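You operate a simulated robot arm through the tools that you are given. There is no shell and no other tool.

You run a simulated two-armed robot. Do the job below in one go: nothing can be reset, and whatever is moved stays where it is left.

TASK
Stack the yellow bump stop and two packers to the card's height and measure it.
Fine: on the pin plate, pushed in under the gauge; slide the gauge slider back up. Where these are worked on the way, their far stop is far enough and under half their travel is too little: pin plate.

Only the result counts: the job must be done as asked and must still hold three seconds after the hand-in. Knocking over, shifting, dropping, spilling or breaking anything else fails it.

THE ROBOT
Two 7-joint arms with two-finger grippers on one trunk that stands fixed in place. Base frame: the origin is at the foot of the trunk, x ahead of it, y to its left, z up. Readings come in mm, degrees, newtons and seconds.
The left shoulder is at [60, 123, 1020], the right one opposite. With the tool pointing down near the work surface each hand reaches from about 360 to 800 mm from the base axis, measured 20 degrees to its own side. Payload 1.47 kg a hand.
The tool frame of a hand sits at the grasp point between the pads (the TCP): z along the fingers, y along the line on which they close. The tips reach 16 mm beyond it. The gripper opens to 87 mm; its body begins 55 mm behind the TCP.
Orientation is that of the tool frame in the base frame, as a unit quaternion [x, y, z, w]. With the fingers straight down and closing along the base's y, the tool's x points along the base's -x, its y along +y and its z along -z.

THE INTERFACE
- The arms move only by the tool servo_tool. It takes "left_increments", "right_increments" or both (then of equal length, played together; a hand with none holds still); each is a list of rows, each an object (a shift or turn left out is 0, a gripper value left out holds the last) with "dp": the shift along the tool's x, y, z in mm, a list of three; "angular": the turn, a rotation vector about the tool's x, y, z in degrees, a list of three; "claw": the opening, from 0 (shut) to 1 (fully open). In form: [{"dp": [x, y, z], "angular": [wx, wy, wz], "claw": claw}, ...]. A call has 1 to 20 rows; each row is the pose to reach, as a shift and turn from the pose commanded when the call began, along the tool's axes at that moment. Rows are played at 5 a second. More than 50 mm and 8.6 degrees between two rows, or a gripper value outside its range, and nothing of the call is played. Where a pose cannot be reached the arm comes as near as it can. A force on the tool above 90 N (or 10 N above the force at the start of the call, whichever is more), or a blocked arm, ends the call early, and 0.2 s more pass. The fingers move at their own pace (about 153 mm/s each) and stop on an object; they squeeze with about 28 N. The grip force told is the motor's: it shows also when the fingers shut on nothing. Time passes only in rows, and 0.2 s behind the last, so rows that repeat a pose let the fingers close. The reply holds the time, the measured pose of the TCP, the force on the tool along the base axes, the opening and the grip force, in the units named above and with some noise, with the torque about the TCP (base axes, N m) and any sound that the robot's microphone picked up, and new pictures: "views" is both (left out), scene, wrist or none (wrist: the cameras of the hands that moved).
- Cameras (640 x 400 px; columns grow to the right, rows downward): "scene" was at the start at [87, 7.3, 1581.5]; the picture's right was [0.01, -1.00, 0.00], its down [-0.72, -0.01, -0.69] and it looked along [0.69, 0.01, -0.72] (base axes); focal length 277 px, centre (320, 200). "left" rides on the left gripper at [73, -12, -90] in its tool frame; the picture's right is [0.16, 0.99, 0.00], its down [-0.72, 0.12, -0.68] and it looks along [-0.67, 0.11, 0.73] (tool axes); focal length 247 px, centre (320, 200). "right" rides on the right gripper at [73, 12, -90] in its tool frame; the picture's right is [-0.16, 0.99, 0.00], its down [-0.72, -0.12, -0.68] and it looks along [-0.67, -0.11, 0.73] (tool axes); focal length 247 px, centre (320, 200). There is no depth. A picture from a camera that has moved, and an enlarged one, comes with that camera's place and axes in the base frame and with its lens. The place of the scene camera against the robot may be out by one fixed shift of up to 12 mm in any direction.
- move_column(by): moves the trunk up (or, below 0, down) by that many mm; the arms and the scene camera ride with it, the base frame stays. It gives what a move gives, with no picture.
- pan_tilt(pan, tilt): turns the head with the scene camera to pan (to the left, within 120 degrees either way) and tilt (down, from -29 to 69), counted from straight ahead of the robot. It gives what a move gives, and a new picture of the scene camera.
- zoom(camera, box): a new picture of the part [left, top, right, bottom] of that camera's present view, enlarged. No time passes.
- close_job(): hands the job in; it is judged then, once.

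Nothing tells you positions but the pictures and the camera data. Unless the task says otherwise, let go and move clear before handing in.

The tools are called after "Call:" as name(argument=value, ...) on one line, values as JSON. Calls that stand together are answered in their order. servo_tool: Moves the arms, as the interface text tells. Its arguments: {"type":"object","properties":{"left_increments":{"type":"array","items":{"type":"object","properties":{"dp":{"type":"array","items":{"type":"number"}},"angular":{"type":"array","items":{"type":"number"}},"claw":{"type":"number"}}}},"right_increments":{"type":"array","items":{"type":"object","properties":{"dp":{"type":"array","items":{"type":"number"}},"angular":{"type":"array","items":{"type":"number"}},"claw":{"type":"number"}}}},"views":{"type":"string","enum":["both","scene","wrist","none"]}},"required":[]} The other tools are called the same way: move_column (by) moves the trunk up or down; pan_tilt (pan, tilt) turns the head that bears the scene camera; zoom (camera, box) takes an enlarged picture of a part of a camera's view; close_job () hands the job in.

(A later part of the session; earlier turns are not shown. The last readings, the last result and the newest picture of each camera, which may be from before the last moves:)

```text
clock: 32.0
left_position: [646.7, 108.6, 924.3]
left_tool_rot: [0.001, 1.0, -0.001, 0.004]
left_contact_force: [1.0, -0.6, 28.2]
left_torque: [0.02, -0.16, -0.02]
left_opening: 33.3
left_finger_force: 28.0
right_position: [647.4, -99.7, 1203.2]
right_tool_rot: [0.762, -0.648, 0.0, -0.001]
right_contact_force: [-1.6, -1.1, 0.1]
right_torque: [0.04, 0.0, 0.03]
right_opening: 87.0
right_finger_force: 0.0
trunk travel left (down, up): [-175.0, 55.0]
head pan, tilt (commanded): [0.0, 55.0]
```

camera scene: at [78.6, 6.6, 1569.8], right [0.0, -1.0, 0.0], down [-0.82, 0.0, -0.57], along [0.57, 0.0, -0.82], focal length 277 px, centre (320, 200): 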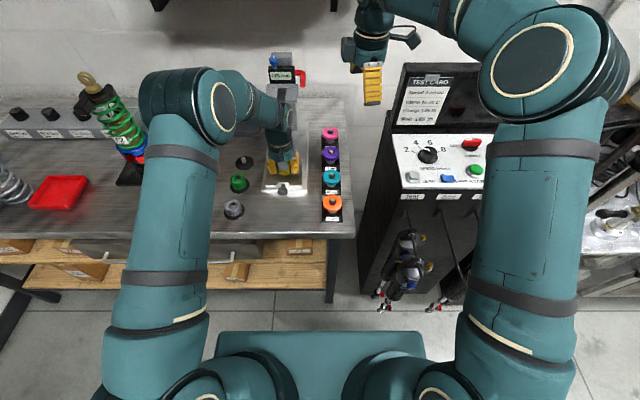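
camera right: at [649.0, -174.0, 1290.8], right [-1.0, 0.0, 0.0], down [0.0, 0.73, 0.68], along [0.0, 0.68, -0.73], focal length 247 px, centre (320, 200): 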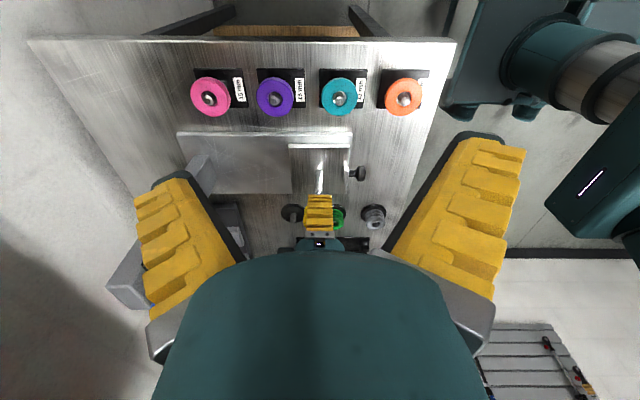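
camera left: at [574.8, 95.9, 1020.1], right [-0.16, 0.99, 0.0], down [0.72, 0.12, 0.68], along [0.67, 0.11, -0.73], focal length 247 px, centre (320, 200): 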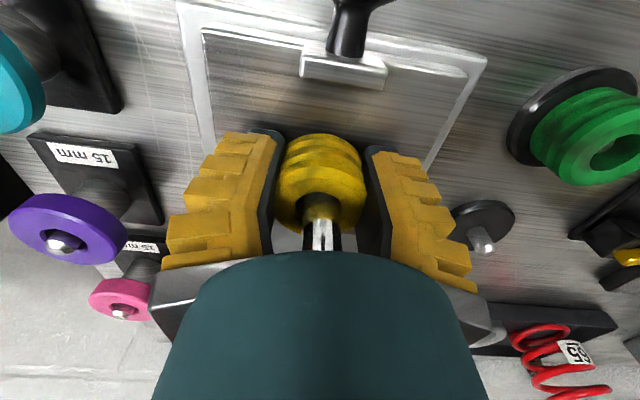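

It has met the plate (28 N). Opening and rising clear.

Call:
servo_tool(left_increments=[{"dp": [0, 0, -3], "claw": 0.3}, {"dp": [0, 0, -3], "claw": 0.8}, {"dp": [0, 0, -3], "claw": 0.8}, {"dp": [0, 0, -40], "claw": 0.8}, {"dp": [0, 0, -85], "claw": 0.8}, {"dp": [0, 30, -120], "claw": 0.8}, {"dp": [0, 75, -125], "claw": 0.8}, {"dp": [0, 120, -125], "claw": 0.8}, {"dp": [0, 120, -125], "claw": 0.8}], views="both")

Call:
zoom(camera="right", box=[280, 120, 360, 220])

Call:
zoom(camera="scene", box=[255, 130, 345, 220])

```text
clock: 34.0
left_position: [643.9, 231.8, 1047.8]
left_tool_rot: [0.001, 1.0, 0.0, 0.0]
left_contact_force: [0.8, 0.6, 0.0]
left_torque: [0.01, -0.01, -0.04]
left_opening: 72.8
left_finger_force: 1.6
right_position: [650.0, -100.3, 1202.5]
right_tool_rot: [0.762, -0.647, 0.0, 0.0]
right_contact_force: [0.2, -1.0, -0.2]
right_torque: [0.01, -0.05, 0.03]
right_opening: 87.0
right_finger_force: 0.0
trunk travel left (down, up): [-175.0, 55.0]
head pan, tilt (commanded): [0.0, 55.0]
camera scene: at [78.9, 5.8, 1569.7], right [0.0, -1.0, 0.0], down [-0.82, 0.0, -0.57], along [0.57, 0.0, -0.82], focal length 277 px, centre (320, 200)
camera left: at [572.2, 217.7, 1137.7], right [-0.16, 0.99, 0.0], down [0.72, 0.11, 0.68], along [0.67, 0.11, -0.73], focal length 247 px, centre (320, 200)
```

scene: 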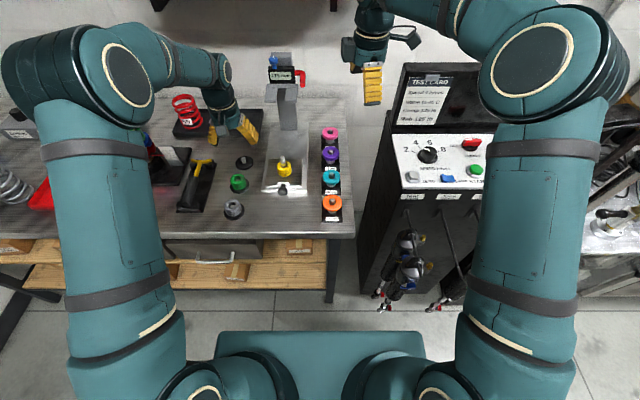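
left: 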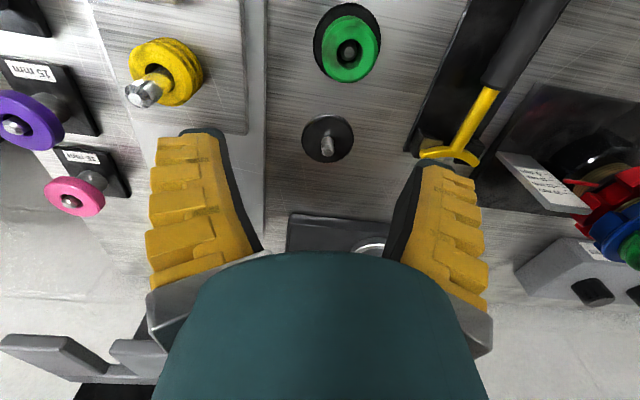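

```text
4.00 times, centred on (320, 170) of right
camera zoom: at [649.2, -174.8, 1290.4], right [-1.0, 0.0, 0.0], down [0.0, 0.73, 0.68], along [0.0, 0.68, -0.73], focal length 988 px, centre (320, 320)
```

zoom: 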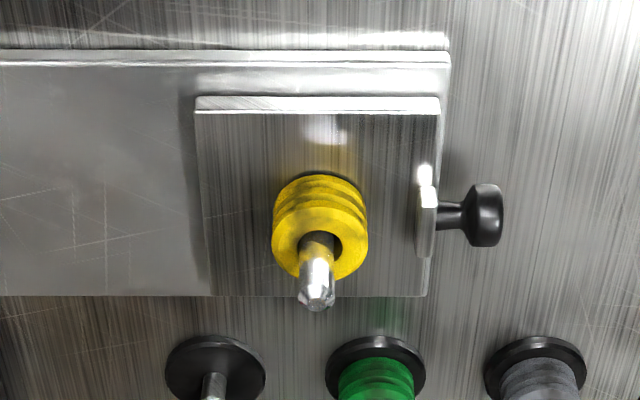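

```text
4.44 times, centred on (300, 175) of scene
camera zoom: at [78.9, 5.8, 1569.7], right [0.0, -1.0, 0.0], down [-0.82, 0.0, -0.57], along [0.57, 0.0, -0.82], focal length 1232 px, centre (409, 311)
```

zoom: 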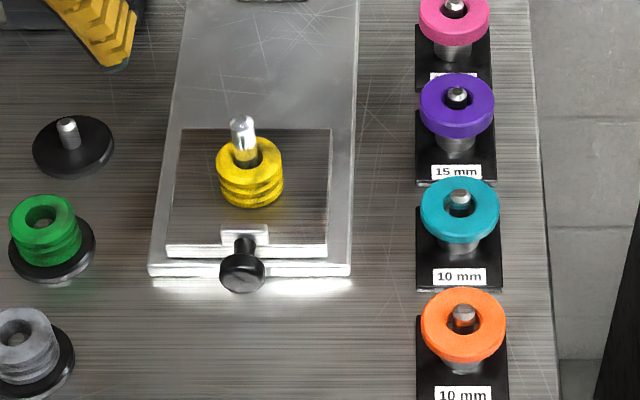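

The stop sits on the plate around the pin. I still need its height to choose packers, so I'll probe first the plate surface and then the stop's top with the closed left fingertips.

Call:
servo_tool(left_increments=[{"dp": [-20, -30, 15], "claw": 0.4}, {"dp": [-40, -60, 30], "claw": 0}, {"dp": [-45, -87, 48], "claw": 0}, {"dp": [-45, -87, 75], "claw": 0}, {"dp": [-45, -87, 95], "claw": 0}, {"dp": [-45, -87, 108], "claw": 0}, {"dp": [-45, -87, 114], "claw": 0}, {"dp": [-45, -87, 117], "claw": 0}, {"dp": [-45, -87, 117], "claw": 0}], views="wrist")

Call:
zoom(camera="right", box=[270, 120, 350, 220])

```text
clock: 36.0
left_position: [692.2, 143.9, 930.1]
left_tool_rot: [-0.001, 1.0, 0.0, 0.0]
left_contact_force: [-0.7, 0.7, -0.4]
left_torque: [0.01, 0.01, 0.03]
left_opening: 0.0
left_finger_force: 28.1
right_position: [648.3, -99.7, 1202.5]
right_tool_rot: [0.762, -0.647, 0.0, -0.001]
right_contact_force: [-0.6, -0.2, 0.0]
right_torque: [-0.01, 0.01, 0.01]
right_opening: 86.8
right_finger_force: 0.0
trunk travel left (down, up): [-175.0, 55.0]
head pan, tilt (commanded): [0.0, 55.0]
camera left: at [620.2, 131.2, 1019.5], right [-0.16, 0.99, 0.0], down [0.72, 0.12, 0.68], along [0.67, 0.11, -0.73], focal length 247 px, centre (320, 200)
```

left: 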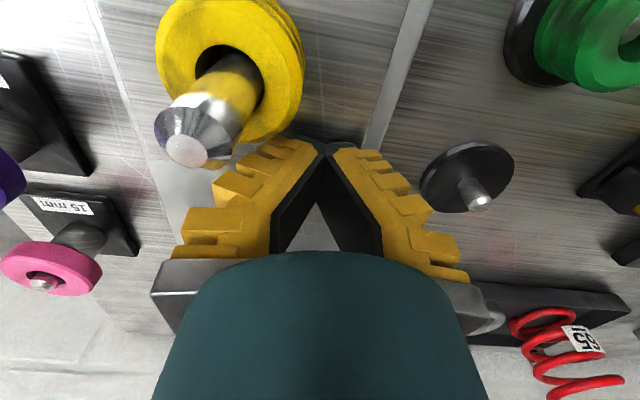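

```text
4.00 times, centred on (310, 170) of right
camera zoom: at [649.0, -174.2, 1290.6], right [-1.0, 0.0, 0.0], down [0.0, 0.73, 0.68], along [0.0, 0.68, -0.73], focal length 988 px, centre (360, 320)
```

zoom: 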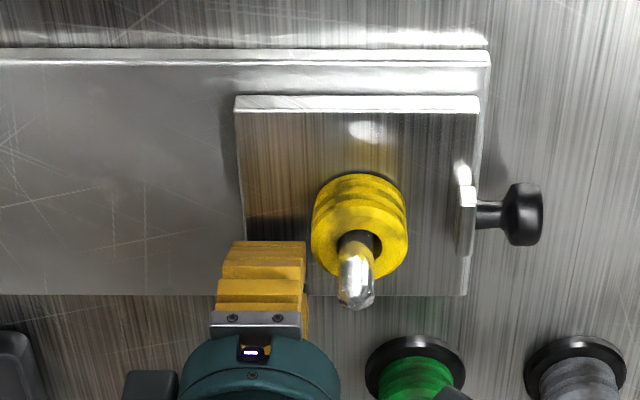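

Call:
servo_tool(left_increments=[{"dp": [0, 0, 2], "claw": 0}, {"dp": [0, 0, 4], "claw": 0}, {"dp": [0, 0, 6], "claw": 0}, {"dp": [0, 0, 8], "claw": 0}, {"dp": [0, 0, 8], "claw": 0}], views="none")

```text
clock: 37.2
left_position: [691.7, 143.2, 924.3]
left_tool_rot: [0.0, 1.0, 0.0, 0.001]
left_contact_force: [2.2, 1.5, 10.5]
left_torque: [0.04, 0.0, 0.0]
left_opening: 5.9
left_finger_force: 28.5
right_position: [647.5, -98.8, 1203.5]
right_tool_rot: [0.762, -0.648, 0.0, 0.0]
right_contact_force: [-0.2, 0.5, 0.2]
right_torque: [0.02, -0.03, 0.02]
right_opening: 87.4
right_finger_force: 0.1
trunk travel left (down, up): [-175.0, 55.0]
head pan, tilt (commanded): [0.0, 55.0]
```

The fingertips touched the plate at TCP z ≈ 924, so its surface is at z ≈ 908. Next I'll straddle the pin with a narrow opening and touch the stop's top.

Call:
servo_tool(left_increments=[{"dp": [0, 0, -20], "claw": 0}, {"dp": [0, 0, -60], "claw": 0.33}, {"dp": [5, -5, -90], "claw": 0.33}, {"dp": [35, -30, -92], "claw": 0.33}, {"dp": [41, -35, -92], "claw": 0.33}, {"dp": [41, -35, -92], "claw": 0.33}], views="wrist")

Call:
zoom(camera="left", box=[260, 60, 380, 250])

Call:
zoom(camera="scene", box=[260, 130, 310, 190])

Call:
zoom(camera="right", box=[290, 150, 350, 210])

```text
clock: 38.6
left_position: [651.9, 106.8, 1014.5]
left_tool_rot: [0.0, 1.0, -0.001, 0.0]
left_contact_force: [0.5, -0.3, 0.2]
left_torque: [0.01, 0.03, -0.04]
left_opening: 34.9
left_finger_force: 4.3
right_position: [648.6, -100.6, 1202.1]
right_tool_rot: [0.762, -0.647, 0.0, -0.001]
right_contact_force: [-1.1, -0.2, 0.4]
right_torque: [-0.01, -0.02, -0.01]
right_opening: 87.1
right_finger_force: 0.1
trunk travel left (down, up): [-175.0, 55.0]
head pan, tilt (commanded): [0.0, 55.0]
camera left: at [580.7, 93.8, 1103.9], right [-0.16, 0.99, 0.0], down [0.72, 0.12, 0.68], along [0.67, 0.11, -0.73], focal length 247 px, centre (320, 200)
```

left: 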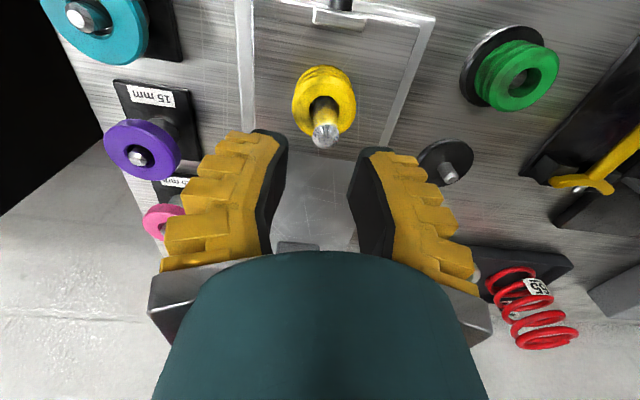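

```text
2.11 times, centred on (320, 155) of left
camera zoom: at [580.7, 93.8, 1103.9], right [-0.16, 0.99, 0.0], down [0.72, 0.12, 0.68], along [0.67, 0.11, -0.73], focal length 520 px, centre (320, 295)
```

zoom: 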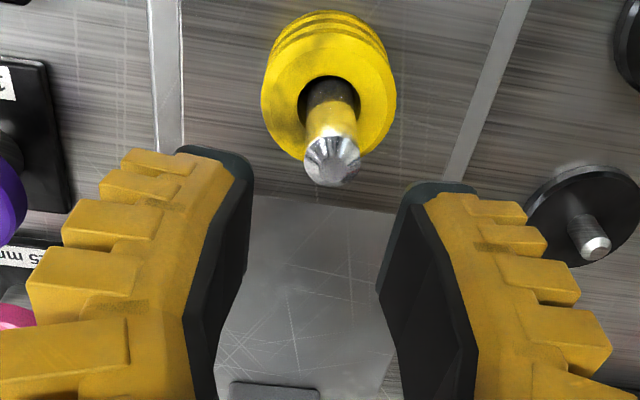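

```text
6.67 times, centred on (285, 160) of scene
camera zoom: at [78.2, 6.2, 1569.8], right [0.0, -1.0, 0.0], down [-0.82, 0.0, -0.57], along [0.57, 0.0, -0.82], focal length 1848 px, centre (553, 467)
```

zoom: 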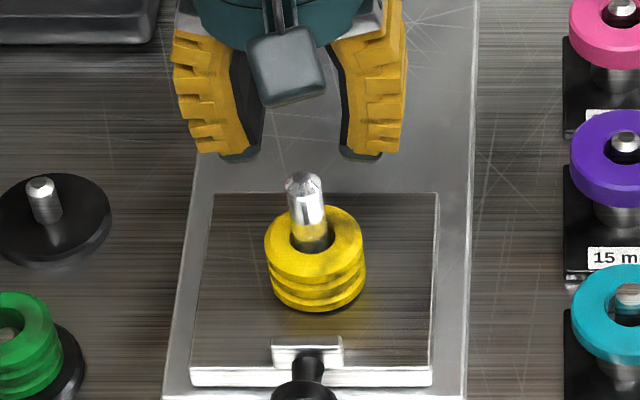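

```text
6.67 times, centred on (320, 180) of right
camera zoom: at [648.7, -174.4, 1290.8], right [-1.0, 0.0, 0.0], down [0.0, 0.73, 0.68], along [0.0, 0.68, -0.73], focal length 1646 px, centre (320, 333)
```

zoom: 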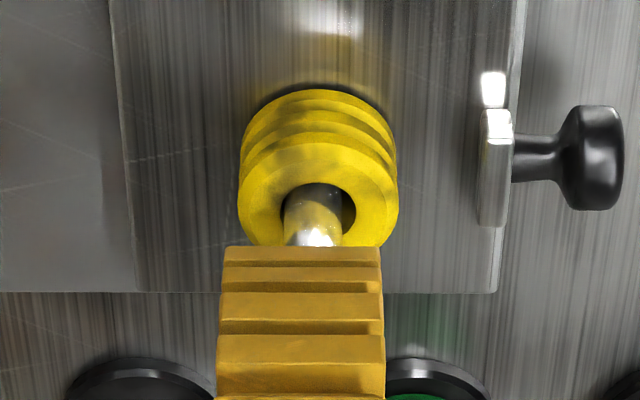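

Call:
servo_tool(left_increments=[{"dp": [3.2, 1.7, 0], "claw": 0.23}, {"dp": [3.2, 1.7, 8], "claw": 0.23}, {"dp": [3.2, 1.7, 12], "claw": 0.23}, {"dp": [3.2, 1.7, 12], "claw": 0.23}], views="wrist")

Call:
zoom(camera="left", box=[260, 60, 380, 250])

Call:
zoom(camera="scene", box=[260, 130, 310, 190])

```text
clock: 39.6
left_position: [648.7, 108.6, 1003.3]
left_tool_rot: [-0.001, 1.0, 0.0, 0.001]
left_contact_force: [-0.6, -0.1, -0.2]
left_torque: [0.0, -0.01, -0.02]
left_opening: 26.6
left_finger_force: 4.2
right_position: [650.6, -99.4, 1201.1]
right_tool_rot: [0.762, -0.648, 0.001, 0.0]
right_contact_force: [-0.2, 0.1, -0.1]
right_torque: [0.02, -0.02, -0.01]
right_opening: 86.8
right_finger_force: 0.1
trunk travel left (down, up): [-175.0, 55.0]
head pan, tilt (commanded): [0.0, 55.0]
camera left: at [577.4, 95.3, 1092.5], right [-0.16, 0.99, 0.0], down [0.72, 0.12, 0.68], along [0.67, 0.11, -0.73], focal length 247 px, centre (320, 200)
```

left: 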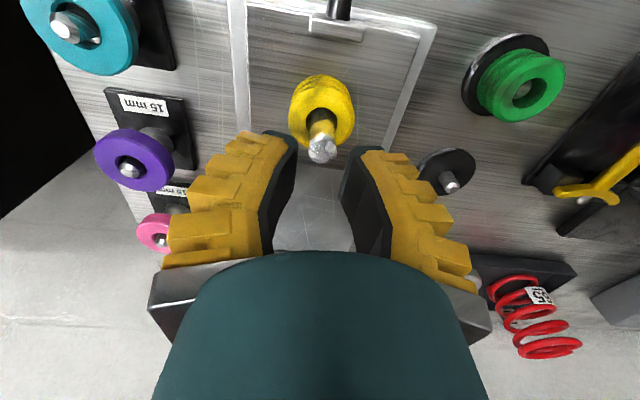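

```text
2.11 times, centred on (320, 155) of left
camera zoom: at [577.4, 95.3, 1092.5], right [-0.16, 0.99, 0.0], down [0.72, 0.12, 0.68], along [0.67, 0.11, -0.73], focal length 520 px, centre (320, 295)
```

zoom: 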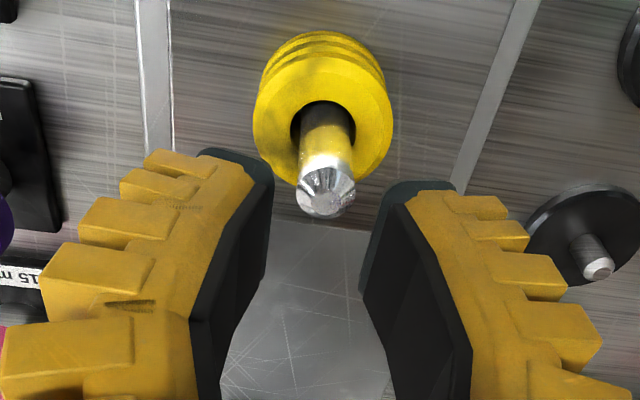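

```text
6.67 times, centred on (285, 160) of scene
camera zoom: at [78.9, 6.6, 1569.7], right [0.0, -1.0, 0.0], down [-0.82, 0.0, -0.57], along [0.57, 0.0, -0.82], focal length 1848 px, centre (553, 467)
```

zoom: 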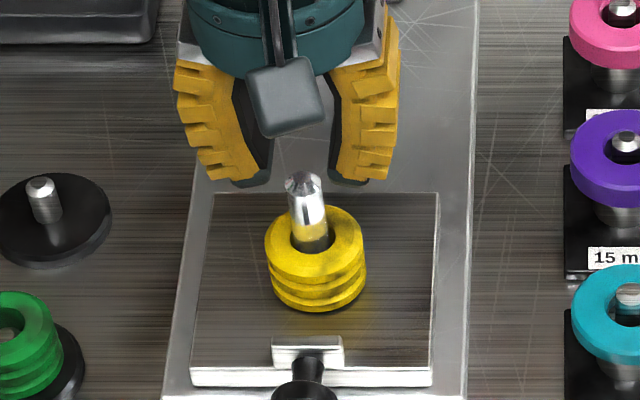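

Call:
servo_tool(left_increments=[{"dp": [0, 1.3, 8], "claw": 0.23}, {"dp": [0, 1.3, 16], "claw": 0.23}, {"dp": [0, 1.3, 24], "claw": 0.23}, {"dp": [0, 1.3, 32], "claw": 0.23}, {"dp": [0, 1.3, 38], "claw": 0.23}, {"dp": [0, 1.3, 38], "claw": 0.23}], views="both")

Call:
zoom(camera="scene", box=[260, 130, 310, 190])

Call:
zoom(camera="right", box=[290, 150, 350, 210])

```text
clock: 41.0
left_position: [648.2, 111.5, 964.7]
left_tool_rot: [0.0, 1.0, 0.0, 0.0]
left_contact_force: [-0.3, 1.3, -0.2]
left_torque: [0.02, -0.03, 0.03]
left_opening: 26.3
left_finger_force: 4.1
right_position: [649.4, -100.6, 1201.4]
right_tool_rot: [0.762, -0.648, 0.001, 0.0]
right_contact_force: [0.3, 0.7, 0.7]
right_torque: [0.03, 0.03, -0.02]
right_opening: 87.2
right_finger_force: 0.0
trunk travel left (down, up): [-175.0, 55.0]
head pan, tilt (commanded): [0.0, 55.0]
camera scene: at [78.6, 6.5, 1569.8], right [0.0, -1.0, 0.0], down [-0.82, 0.0, -0.57], along [0.57, 0.0, -0.82], focal length 277 px, centre (320, 200)
camera left: at [576.9, 98.4, 1053.5], right [-0.16, 0.99, 0.0], down [0.72, 0.12, 0.68], along [0.67, 0.11, -0.73], focal length 247 px, centre (320, 200)
```

scene: 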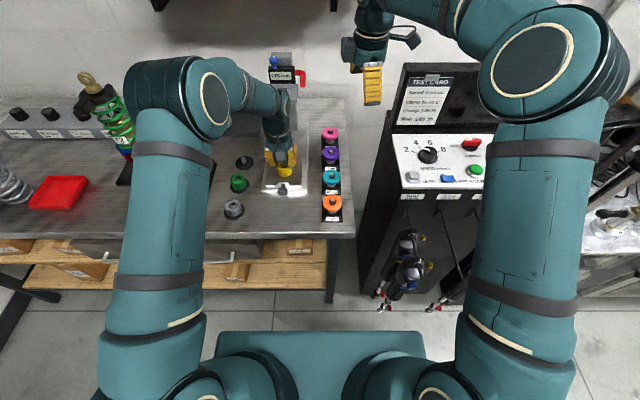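
left: 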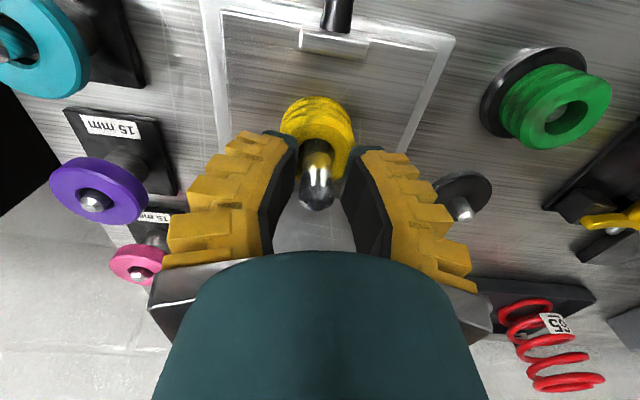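

```text
6.67 times, centred on (285, 160) of scene
camera zoom: at [78.6, 6.5, 1569.8], right [0.0, -1.0, 0.0], down [-0.82, 0.0, -0.57], along [0.57, 0.0, -0.82], focal length 1848 px, centre (553, 467)
```

zoom: 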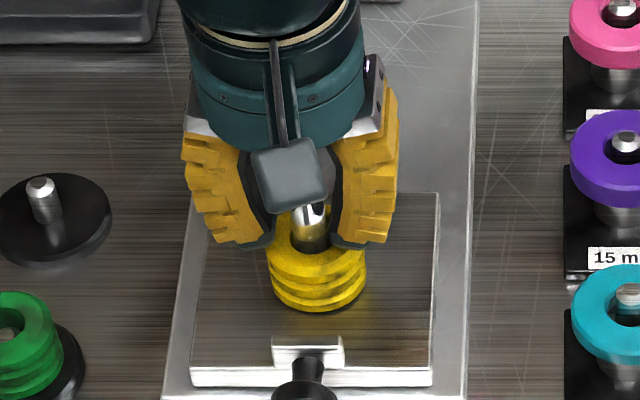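

```text
6.67 times, centred on (320, 180) of right
camera zoom: at [649.0, -174.1, 1290.7], right [-1.0, 0.0, 0.0], down [0.0, 0.73, 0.68], along [0.0, 0.68, -0.73], focal length 1646 px, centre (320, 333)
```

zoom: 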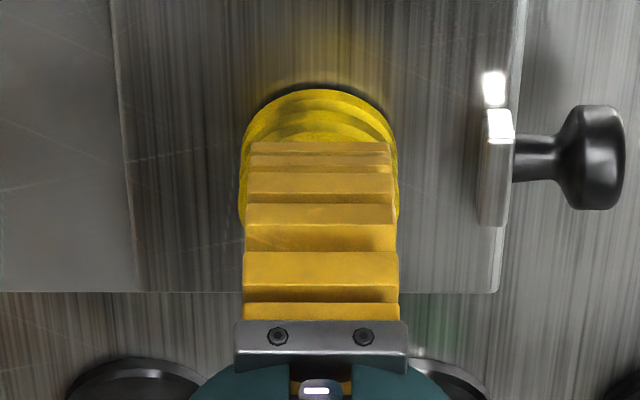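

Call:
servo_tool(left_increments=[{"dp": [0, 0, 2], "claw": 0.23}, {"dp": [0, 0, 4], "claw": 0.23}, {"dp": [0, 0, 5], "claw": 0.23}, {"dp": [0, 0, 5], "claw": 0.23}], views="none")

```text
clock: 42.0
left_position: [648.1, 110.6, 959.3]
left_tool_rot: [0.001, 1.0, 0.001, 0.0]
left_contact_force: [0.0, 0.4, -0.7]
left_torque: [0.0, -0.02, -0.01]
left_opening: 26.3
left_finger_force: 5.3
right_position: [649.3, -98.7, 1203.1]
right_tool_rot: [0.763, -0.647, 0.0, 0.001]
right_contact_force: [0.9, -0.4, -0.2]
right_torque: [-0.02, 0.0, -0.04]
right_opening: 86.9
right_finger_force: 0.0
trunk travel left (down, up): [-175.0, 55.0]
head pan, tilt (commanded): [0.0, 55.0]
```

Call:
servo_tool(left_increments=[{"dp": [0, 0, 1.5], "claw": 0.23}, {"dp": [0, 0, 3], "claw": 0.23}, {"dp": [0, 0, 3], "claw": 0.23}], views="none")

```text
clock: 42.8
left_position: [648.4, 111.3, 956.1]
left_tool_rot: [-0.001, 1.0, 0.0, -0.001]
left_contact_force: [0.3, -0.1, -0.6]
left_torque: [0.06, 0.04, 0.0]
left_opening: 26.1
left_finger_force: 4.8
right_position: [649.1, -100.0, 1200.8]
right_tool_rot: [0.762, -0.648, 0.0, 0.0]
right_contact_force: [-0.7, -0.5, 0.1]
right_torque: [-0.01, -0.03, 0.01]
right_opening: 87.2
right_finger_force: 0.0
trunk travel left (down, up): [-175.0, 55.0]
head pan, tilt (commanded): [0.0, 55.0]
```

Call:
servo_tool(left_increments=[{"dp": [0, 0, 1.5], "claw": 0.23}, {"dp": [0, 0, 3], "claw": 0.23}, {"dp": [0, 0, 3], "claw": 0.23}], views="wrist")

Call:
zoom(camera="scene", box=[265, 140, 305, 190])

```text
clock: 43.6
left_position: [646.7, 109.5, 954.7]
left_tool_rot: [0.0, 1.0, 0.0, 0.001]
left_contact_force: [-1.0, 0.0, 12.5]
left_torque: [0.02, 0.03, 0.0]
left_opening: 22.6
left_finger_force: 9.3
right_position: [649.5, -100.2, 1202.4]
right_tool_rot: [0.762, -0.648, 0.001, 0.001]
right_contact_force: [-0.3, 0.1, -0.3]
right_torque: [0.01, 0.02, -0.03]
right_opening: 87.0
right_finger_force: 0.1
trunk travel left (down, up): [-175.0, 55.0]
head pan, tilt (commanded): [0.0, 55.0]
camera left: at [575.3, 97.5, 1043.9], right [-0.16, 0.99, 0.0], down [0.72, 0.12, 0.68], along [0.67, 0.11, -0.73], focal length 247 px, centre (320, 200)
```

left: 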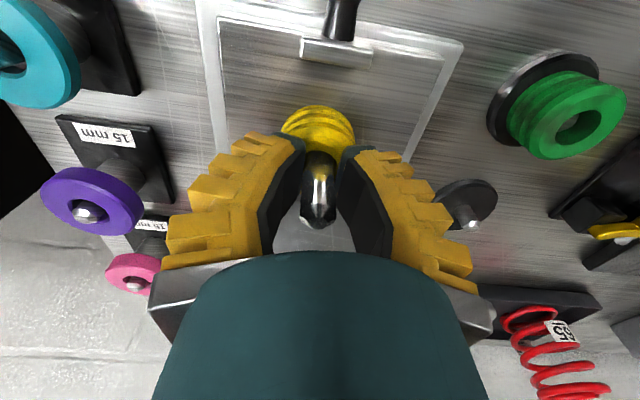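

```text
8.00 times, centred on (285, 165) of scene
camera zoom: at [77.8, 6.3, 1569.9], right [0.0, -1.0, 0.0], down [-0.82, 0.0, -0.57], along [0.57, 0.0, -0.82], focal length 2218 px, centre (600, 480)
```

zoom: 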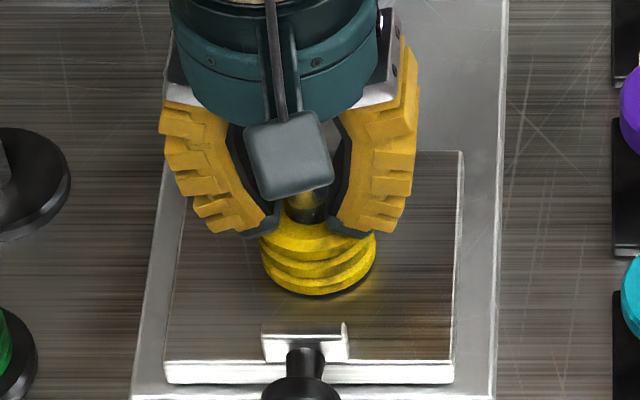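

Touch says plate 924.3 and stop top 954.7, so the yellow stop is 30 mm tall. That agrees with the side camera, so the two 15 mm packers, purple and pink, make 60. I'll retreat the left hand and bring the right hand over the purple packer.

Call:
servo_tool(left_increments=[{"dp": [0, 0, -30]}, {"dp": [0, 0, -70]}, {"dp": [0, 10, -110]}, {"dp": [20, 40, -140]}, {"dp": [40, 80, -160]}, {"dp": [60, 120, -180]}, {"dp": [80, 160, -200]}, {"dp": [100, 190, -220]}, {"dp": [100, 190, -220]}], views="none")

Call:
servo_tool(right_increments=[{"dp": [5, -12, 20]}, {"dp": [0, -25, 45]}, {"dp": [-20, -40, 70]}, {"dp": [-40, -52, 95]}, {"dp": [-52, -55, 115]}, {"dp": [-52, -55, 115]}], views="both")

```text
clock: 45.6
left_position: [547.7, 301.3, 1172.6]
left_tool_rot: [-0.001, 1.0, 0.0, 0.0]
left_contact_force: [-0.1, 0.2, 0.0]
left_torque: [0.02, 0.01, 0.0]
left_opening: 26.4
left_finger_force: 5.1
right_position: [649.6, -99.4, 1200.8]
right_tool_rot: [0.762, -0.648, 0.0, 0.0]
right_contact_force: [0.1, 0.8, 1.1]
right_torque: [0.0, 0.03, -0.01]
right_opening: 86.9
right_finger_force: 0.0
trunk travel left (down, up): [-175.0, 55.0]
head pan, tilt (commanded): [0.0, 55.0]
```

```text
clock: 47.0
left_position: [546.1, 300.6, 1173.0]
left_tool_rot: [0.0, 1.0, 0.0, 0.0]
left_contact_force: [-0.1, -0.2, -0.2]
left_torque: [0.0, 0.0, 0.02]
left_opening: 26.3
left_finger_force: 4.9
right_position: [697.9, -37.7, 1087.7]
right_tool_rot: [0.762, -0.648, -0.001, 0.0]
right_contact_force: [0.0, 0.2, 0.2]
right_torque: [0.02, -0.05, -0.01]
right_opening: 87.0
right_finger_force: 0.0
trunk travel left (down, up): [-175.0, 55.0]
head pan, tilt (commanded): [0.0, 55.0]
camera scene: at [78.5, 6.5, 1569.8], right [0.0, -1.0, 0.0], down [-0.82, 0.0, -0.57], along [0.57, 0.0, -0.82], focal length 277 px, centre (320, 200)
camera right: at [697.7, -111.6, 1176.4], right [-1.0, 0.0, 0.0], down [0.0, 0.73, 0.68], along [0.0, 0.68, -0.73], focal length 247 px, centre (320, 200)
```

scene: 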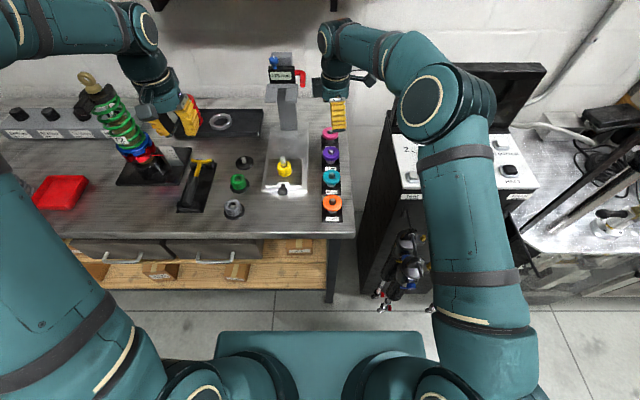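
right: 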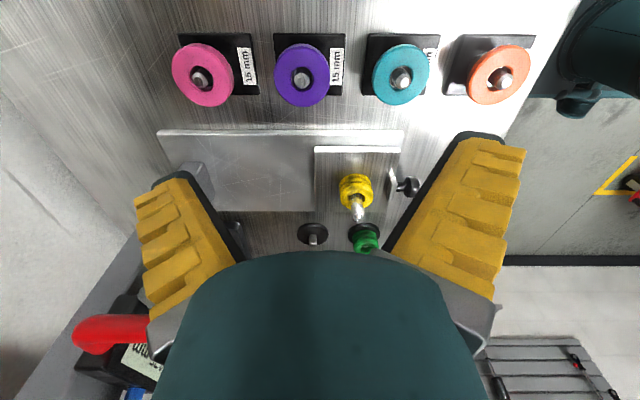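

Call:
zoom(camera="right", box=[160, 20, 360, 130])

Call:
zoom(camera="right", box=[60, 180, 220, 400])

Call:
zoom(camera="scene", box=[310, 115, 360, 165])

```text
3.20 times, centred on (260, 75) of right
camera zoom: at [697.7, -111.6, 1176.4], right [-1.0, 0.0, 0.0], down [0.0, 0.73, 0.68], along [0.0, 0.68, -0.73], focal length 790 px, centre (512, 600)
```

zoom: 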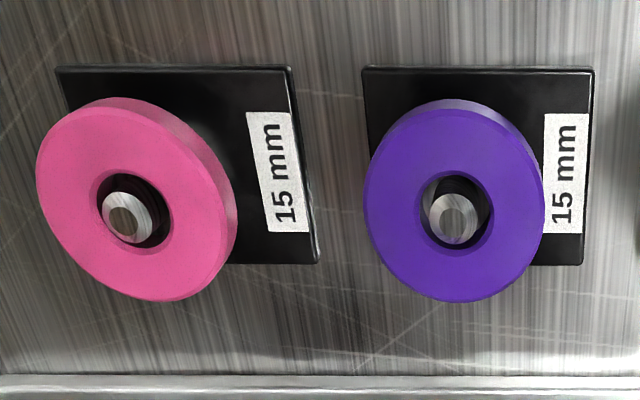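

```text
1.82 times, centred on (140, 290) of right
camera zoom: at [697.7, -111.6, 1176.4], right [-1.0, 0.0, 0.0], down [0.0, 0.73, 0.68], along [0.0, 0.68, -0.73], focal length 449 px, centre (647, 36)
```

zoom: 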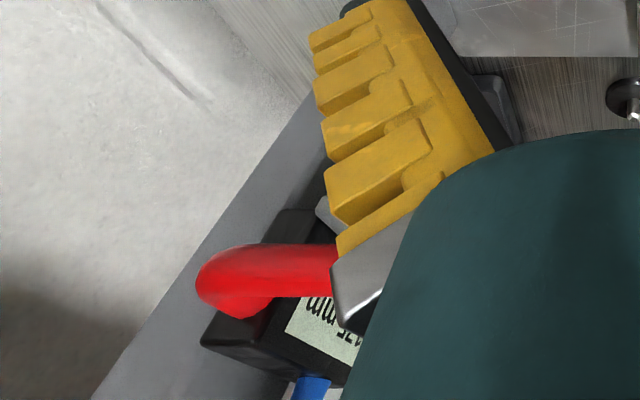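

```text
8.00 times, centred on (335, 140) of scene
camera zoom: at [78.5, 6.5, 1569.8], right [0.0, -1.0, 0.0], down [-0.82, 0.0, -0.57], along [0.57, 0.0, -0.82], focal length 2218 px, centre (200, 680)
```

zoom: 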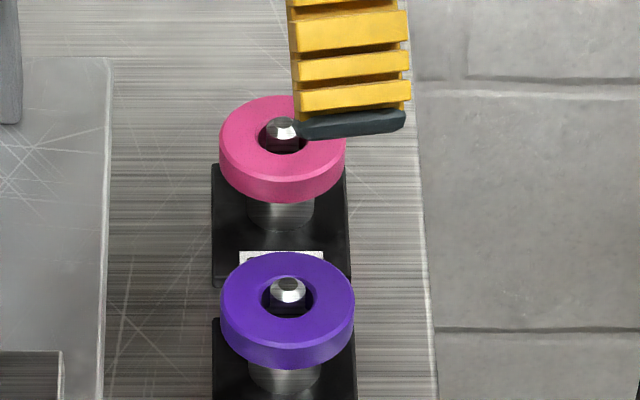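

Call:
servo_tool(right_increments=[{"dp": [0.3, -8, 30], "claw": 0.65}, {"dp": [0.6, -16, 60], "claw": 0.65}, {"dp": [0.6, -16, 85], "claw": 0.65}, {"dp": [0.6, -16, 85], "claw": 0.65}], views="both")

Call:
zoom(camera="right", box=[220, 30, 420, 170])

Call:
zoom(camera="scene", box=[300, 110, 360, 170])

```text
clock: 48.0
left_position: [546.7, 301.0, 1171.7]
left_tool_rot: [0.001, 1.0, 0.0, 0.0]
left_contact_force: [0.0, -0.2, -1.1]
left_torque: [0.0, 0.0, -0.02]
left_opening: 26.7
left_finger_force: 4.8
right_position: [711.8, -36.6, 1001.2]
right_tool_rot: [0.762, -0.648, 0.0, 0.0]
right_contact_force: [-0.7, -0.7, 0.1]
right_torque: [-0.02, -0.01, 0.01]
right_opening: 61.4
right_finger_force: 3.4
trunk travel left (down, up): [-175.0, 55.0]
head pan, tilt (commanded): [0.0, 55.0]
camera scene: at [78.3, 6.7, 1569.8], right [0.0, -1.0, 0.0], down [-0.82, 0.0, -0.57], along [0.57, 0.0, -0.82], focal length 277 px, centre (320, 200)
camera right: at [712.3, -111.4, 1089.9], right [-1.0, 0.0, 0.0], down [0.0, 0.73, 0.68], along [0.0, 0.68, -0.73], focal length 247 px, centre (320, 200)
```

scene: 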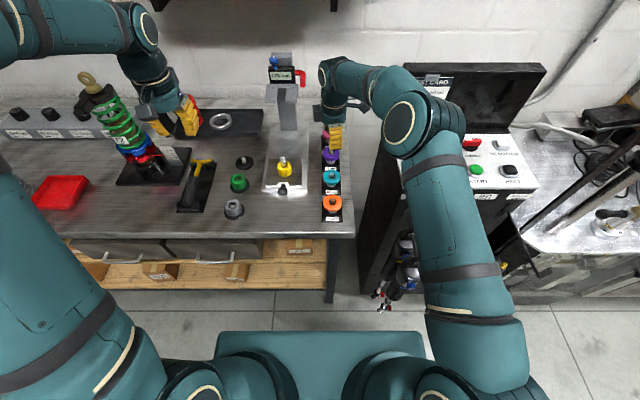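
right: 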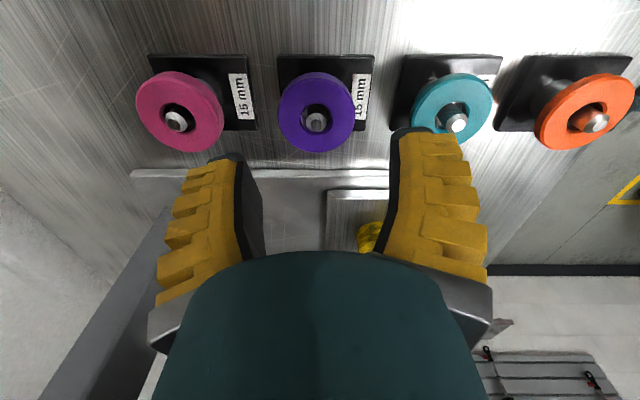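

```text
2.86 times, centred on (320, 100) of right
camera zoom: at [712.3, -111.4, 1089.9], right [-1.0, 0.0, 0.0], down [0.0, 0.73, 0.68], along [0.0, 0.68, -0.73], focal length 706 px, centre (320, 486)
```

zoom: 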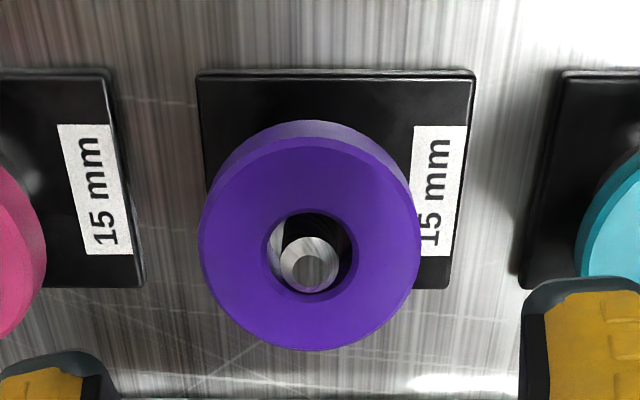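

```text
6.67 times, centred on (330, 140) of scene
camera zoom: at [78.3, 6.7, 1569.8], right [0.0, -1.0, 0.0], down [-0.82, 0.0, -0.57], along [0.57, 0.0, -0.82], focal length 1848 px, centre (253, 600)
```

zoom: 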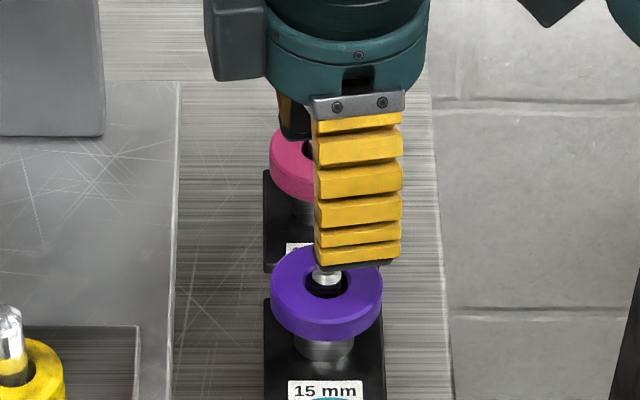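

Call:
servo_tool(right_increments=[{"dp": [-0.6, -2.4, 25], "claw": 0.68}, {"dp": [-0.6, -2.4, 50], "claw": 0.68}, {"dp": [-0.6, -2.4, 50], "claw": 0.68}], views="wrist")

Call:
zoom(camera="right", box=[220, 80, 420, 230])

Call:
zoom(camera="scene", box=[310, 120, 350, 170])

```text
clock: 48.8
left_position: [547.1, 301.5, 1172.8]
left_tool_rot: [0.0, 1.0, -0.001, 0.0]
left_contact_force: [-0.2, 1.0, -0.2]
left_torque: [0.04, 0.02, 0.04]
left_opening: 26.2
left_finger_force: 5.0
right_position: [713.5, -37.1, 953.1]
right_tool_rot: [0.762, -0.647, 0.0, 0.0]
right_contact_force: [-0.2, 0.3, 0.4]
right_torque: [-0.01, 0.0, 0.0]
right_opening: 63.6
right_finger_force: 3.1
trunk travel left (down, up): [-175.0, 55.0]
head pan, tilt (commanded): [0.0, 55.0]
camera right: at [713.4, -110.5, 1042.0], right [-1.0, 0.0, 0.0], down [0.0, 0.73, 0.68], along [0.0, 0.68, -0.73], focal length 247 px, centre (320, 200)
```

right: 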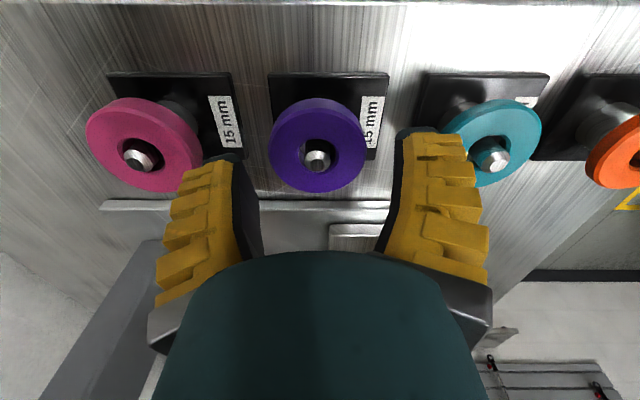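

```text
2.67 times, centred on (320, 155) of right
camera zoom: at [713.4, -110.5, 1042.0], right [-1.0, 0.0, 0.0], down [0.0, 0.73, 0.68], along [0.0, 0.68, -0.73], focal length 659 px, centre (320, 320)
```

zoom: 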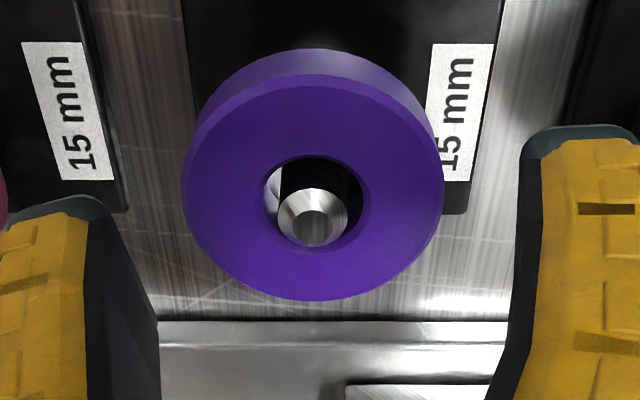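

```text
8.00 times, centred on (330, 145) of scene
camera zoom: at [78.6, 6.6, 1569.8], right [0.0, -1.0, 0.0], down [-0.82, 0.0, -0.57], along [0.57, 0.0, -0.82], focal length 2218 px, centre (240, 640)
```

zoom: 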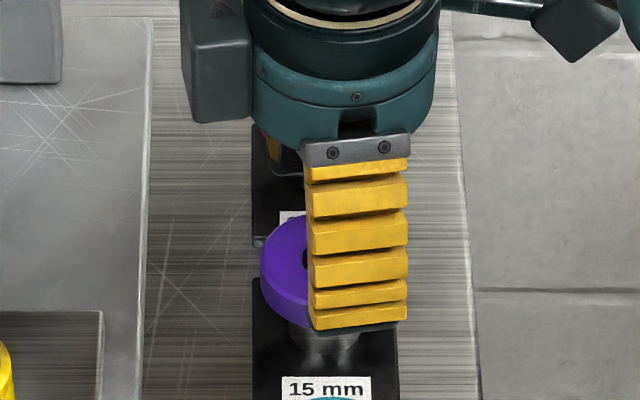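

The purple packer's top is at about (714, -35, 925.5). I'll shift slightly, lower over it and grip.

Call:
servo_tool(right_increments=[{"dp": [-1.9, -0.9, 10], "claw": 0.68}, {"dp": [-1.9, -0.9, 20], "claw": 0.68}, {"dp": [-1.9, -0.9, 32], "claw": 0.68}, {"dp": [-1.9, -0.9, 32], "claw": 0.68}, {"dp": [-1.9, -0.9, 32], "claw": 0.4}, {"dp": [-1.9, -0.9, 32], "claw": 0}, {"dp": [-1.9, -0.9, 32], "claw": 0}], views="wrist")

Call:
zoom(camera="right", box=[220, 80, 420, 260])

Call:
zoom(camera="scene", box=[310, 120, 350, 170])

```text
clock: 50.4
left_position: [546.5, 301.3, 1172.9]
left_tool_rot: [0.0, 1.0, 0.001, 0.0]
left_contact_force: [-0.2, 0.2, -0.1]
left_torque: [-0.04, -0.01, 0.0]
left_opening: 26.3
left_finger_force: 5.3
right_position: [713.2, -33.4, 920.6]
right_tool_rot: [0.762, -0.647, -0.001, 0.001]
right_contact_force: [0.0, -0.7, -0.6]
right_torque: [0.02, 0.02, -0.02]
right_opening: 44.5
right_finger_force: 27.6
trunk travel left (down, up): [-175.0, 55.0]
head pan, tilt (commanded): [0.0, 55.0]
camera right: at [713.5, -108.0, 1009.2], right [-1.0, 0.0, 0.0], down [0.0, 0.73, 0.68], along [0.0, 0.68, -0.73], focal length 247 px, centre (320, 200)
```

right: 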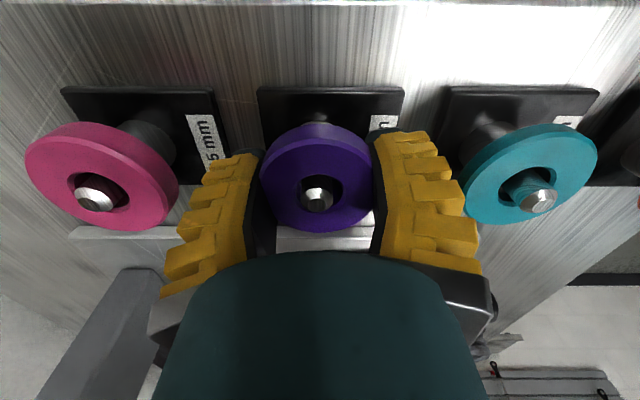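

```text
2.22 times, centred on (320, 170) of right
camera zoom: at [713.5, -108.0, 1009.2], right [-1.0, 0.0, 0.0], down [0.0, 0.73, 0.68], along [0.0, 0.68, -0.73], focal length 549 px, centre (320, 267)
```

zoom: 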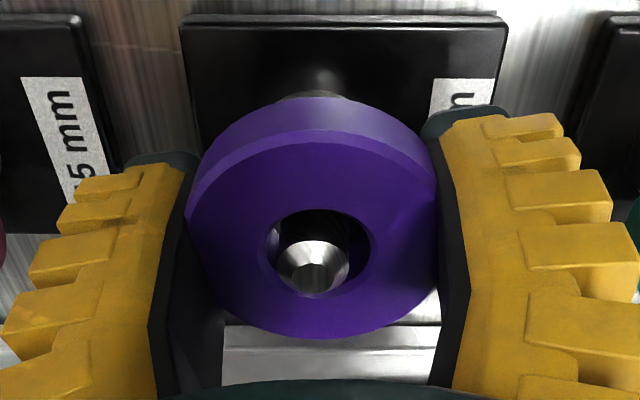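

```text
8.00 times, centred on (330, 145) of scene
camera zoom: at [78.8, 6.6, 1569.7], right [0.0, -1.0, 0.0], down [-0.82, 0.0, -0.57], along [0.57, 0.0, -0.82], focal length 2218 px, centre (240, 640)
```

zoom: 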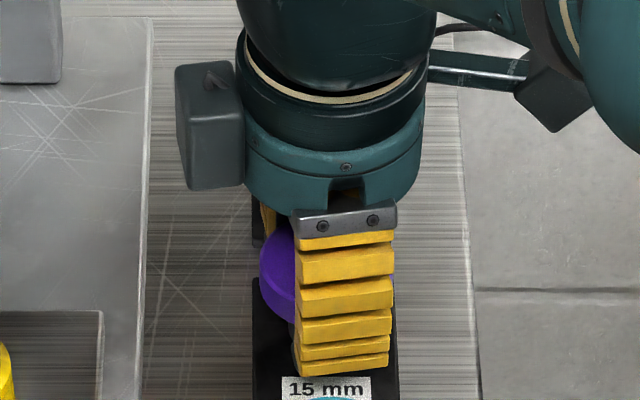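

Gripped. Lifting the purple packer straight off its post.

Call:
servo_tool(right_increments=[{"dp": [0, 0, -15], "claw": 0}, {"dp": [0, 0, -40], "claw": 0}, {"dp": [0, 0, -75], "claw": 0}, {"dp": [0, 0, -110], "claw": 0}, {"dp": [0, 0, -110], "claw": 0}], views="both")

Call:
zoom(camera="right", box=[220, 80, 420, 260])

```text
clock: 51.6
left_position: [548.0, 301.3, 1171.4]
left_tool_rot: [0.0, 1.0, 0.0, 0.001]
left_contact_force: [0.5, 0.0, 0.1]
left_torque: [-0.01, 0.02, -0.02]
left_opening: 26.4
left_finger_force: 4.3
right_position: [714.8, -32.8, 1030.2]
right_tool_rot: [0.763, -0.647, -0.001, 0.0]
right_contact_force: [0.3, 0.3, -0.7]
right_torque: [0.03, 0.03, 0.01]
right_opening: 44.0
right_finger_force: 27.9
trunk travel left (down, up): [-175.0, 55.0]
head pan, tilt (commanded): [0.0, 55.0]
camera scene: at [79.2, 6.4, 1569.7], right [0.0, -1.0, 0.0], down [-0.82, 0.0, -0.57], along [0.57, 0.0, -0.82], focal length 277 px, centre (320, 200)
camera right: at [714.7, -108.1, 1119.0], right [-1.0, 0.0, 0.0], down [0.0, 0.73, 0.68], along [0.0, 0.68, -0.73], focal length 247 px, centre (320, 200)
```

scene: 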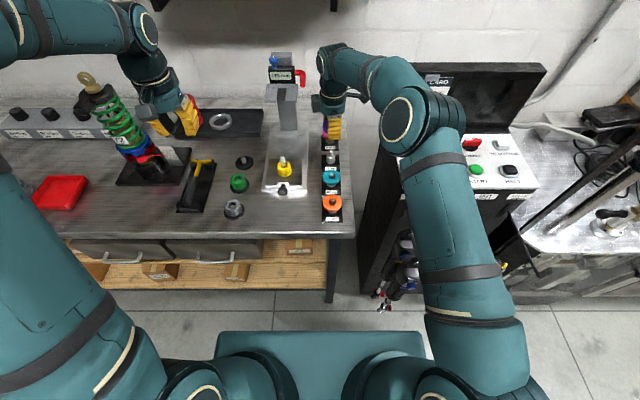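
right: 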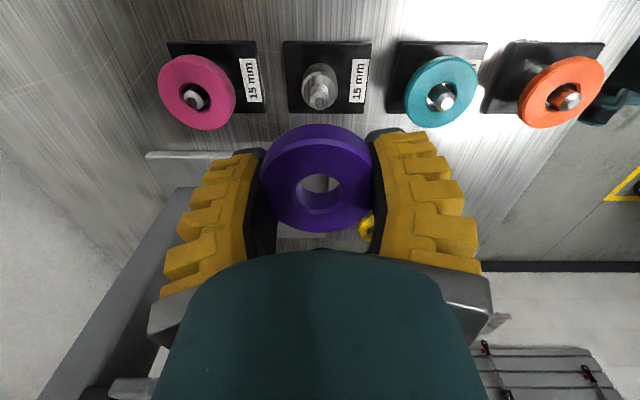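

```text
2.22 times, centred on (320, 170) of right
camera zoom: at [714.7, -108.1, 1119.0], right [-1.0, 0.0, 0.0], down [0.0, 0.73, 0.68], along [0.0, 0.68, -0.73], focal length 549 px, centre (320, 267)
```

zoom: 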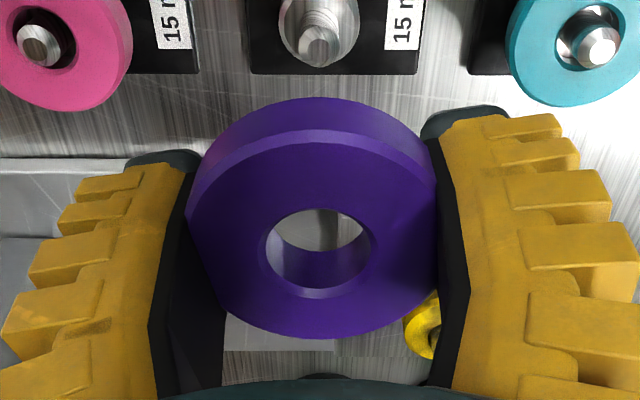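

The purple packer is held level, with its hole within 1 mm of the TCP. I'll carry it over the pin a bit high so its camera can see the tip past the packer.

Call:
servo_tool(right_increments=[{"dp": [-15, 6, -25], "claw": 0}, {"dp": [-50, 14, -30], "claw": 0}, {"dp": [-90, 24, -30], "claw": 0}, {"dp": [-125, 33, -30], "claw": 0}, {"dp": [-152, 40, -30], "claw": 0}, {"dp": [-152, 40, -30], "claw": 0}], views="both")

Call:
zoom(camera="right", box=[240, 60, 400, 240])

Call:
zoom(camera="scene", box=[255, 110, 315, 185])

```text
clock: 53.0
left_position: [547.8, 300.4, 1173.2]
left_tool_rot: [0.0, 1.0, 0.0, 0.0]
left_contact_force: [1.5, -1.3, 0.3]
left_torque: [0.01, 0.01, -0.04]
left_opening: 26.3
left_finger_force: 5.0
right_position: [651.9, 108.0, 1058.7]
right_tool_rot: [0.762, -0.647, 0.0, -0.001]
right_contact_force: [0.3, -0.2, 0.2]
right_torque: [-0.05, -0.04, 0.02]
right_opening: 43.8
right_finger_force: 27.8
trunk travel left (down, up): [-175.0, 55.0]
head pan, tilt (commanded): [0.0, 55.0]
camera scene: at [78.9, 6.2, 1569.7], right [0.0, -1.0, 0.0], down [-0.82, 0.0, -0.57], along [0.57, 0.0, -0.82], focal length 277 px, centre (320, 200)
camera right: at [651.6, 32.6, 1147.7], right [-1.0, 0.0, 0.0], down [0.0, 0.73, 0.68], along [0.0, 0.68, -0.73], focal length 247 px, centre (320, 200)
```

scene: 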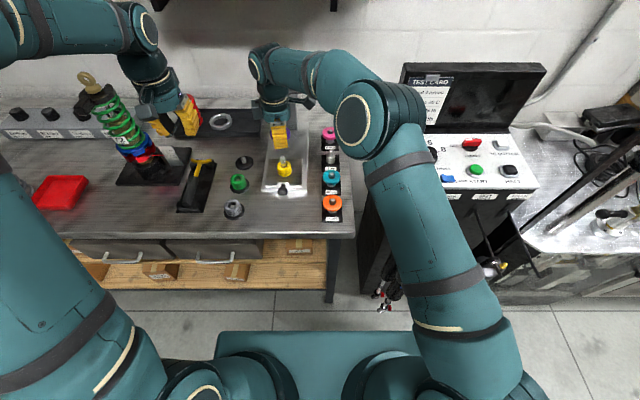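
right: 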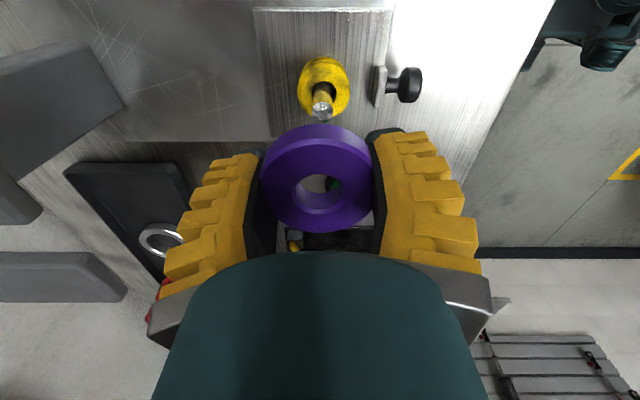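

```text
2.22 times, centred on (320, 150) of right
camera zoom: at [651.6, 32.6, 1147.7], right [-1.0, 0.0, 0.0], down [0.0, 0.73, 0.68], along [0.0, 0.68, -0.73], focal length 549 px, centre (320, 311)
```

zoom: 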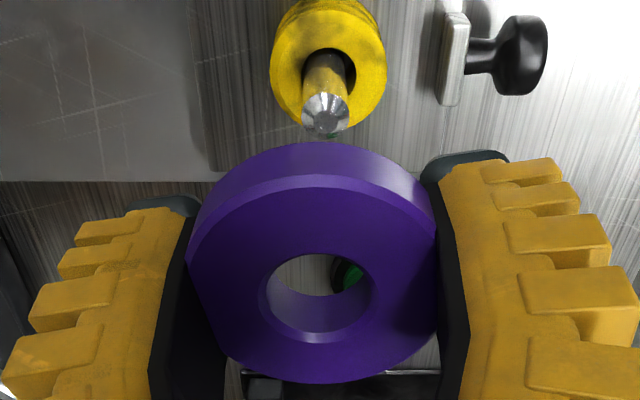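

```text
5.33 times, centred on (285, 148) of scene
camera zoom: at [78.9, 6.2, 1569.7], right [0.0, -1.0, 0.0], down [-0.82, 0.0, -0.57], along [0.57, 0.0, -0.82], focal length 1479 px, centre (507, 480)
```

zoom: 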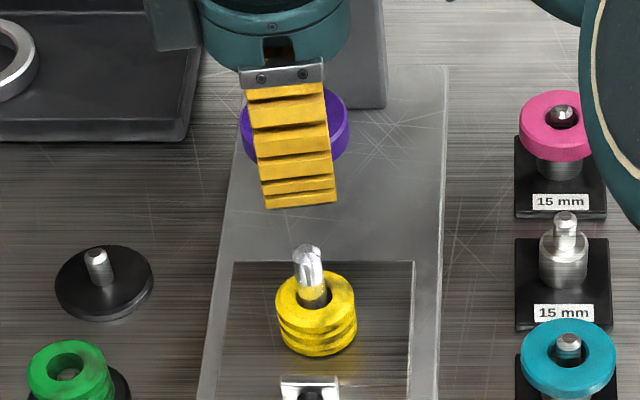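

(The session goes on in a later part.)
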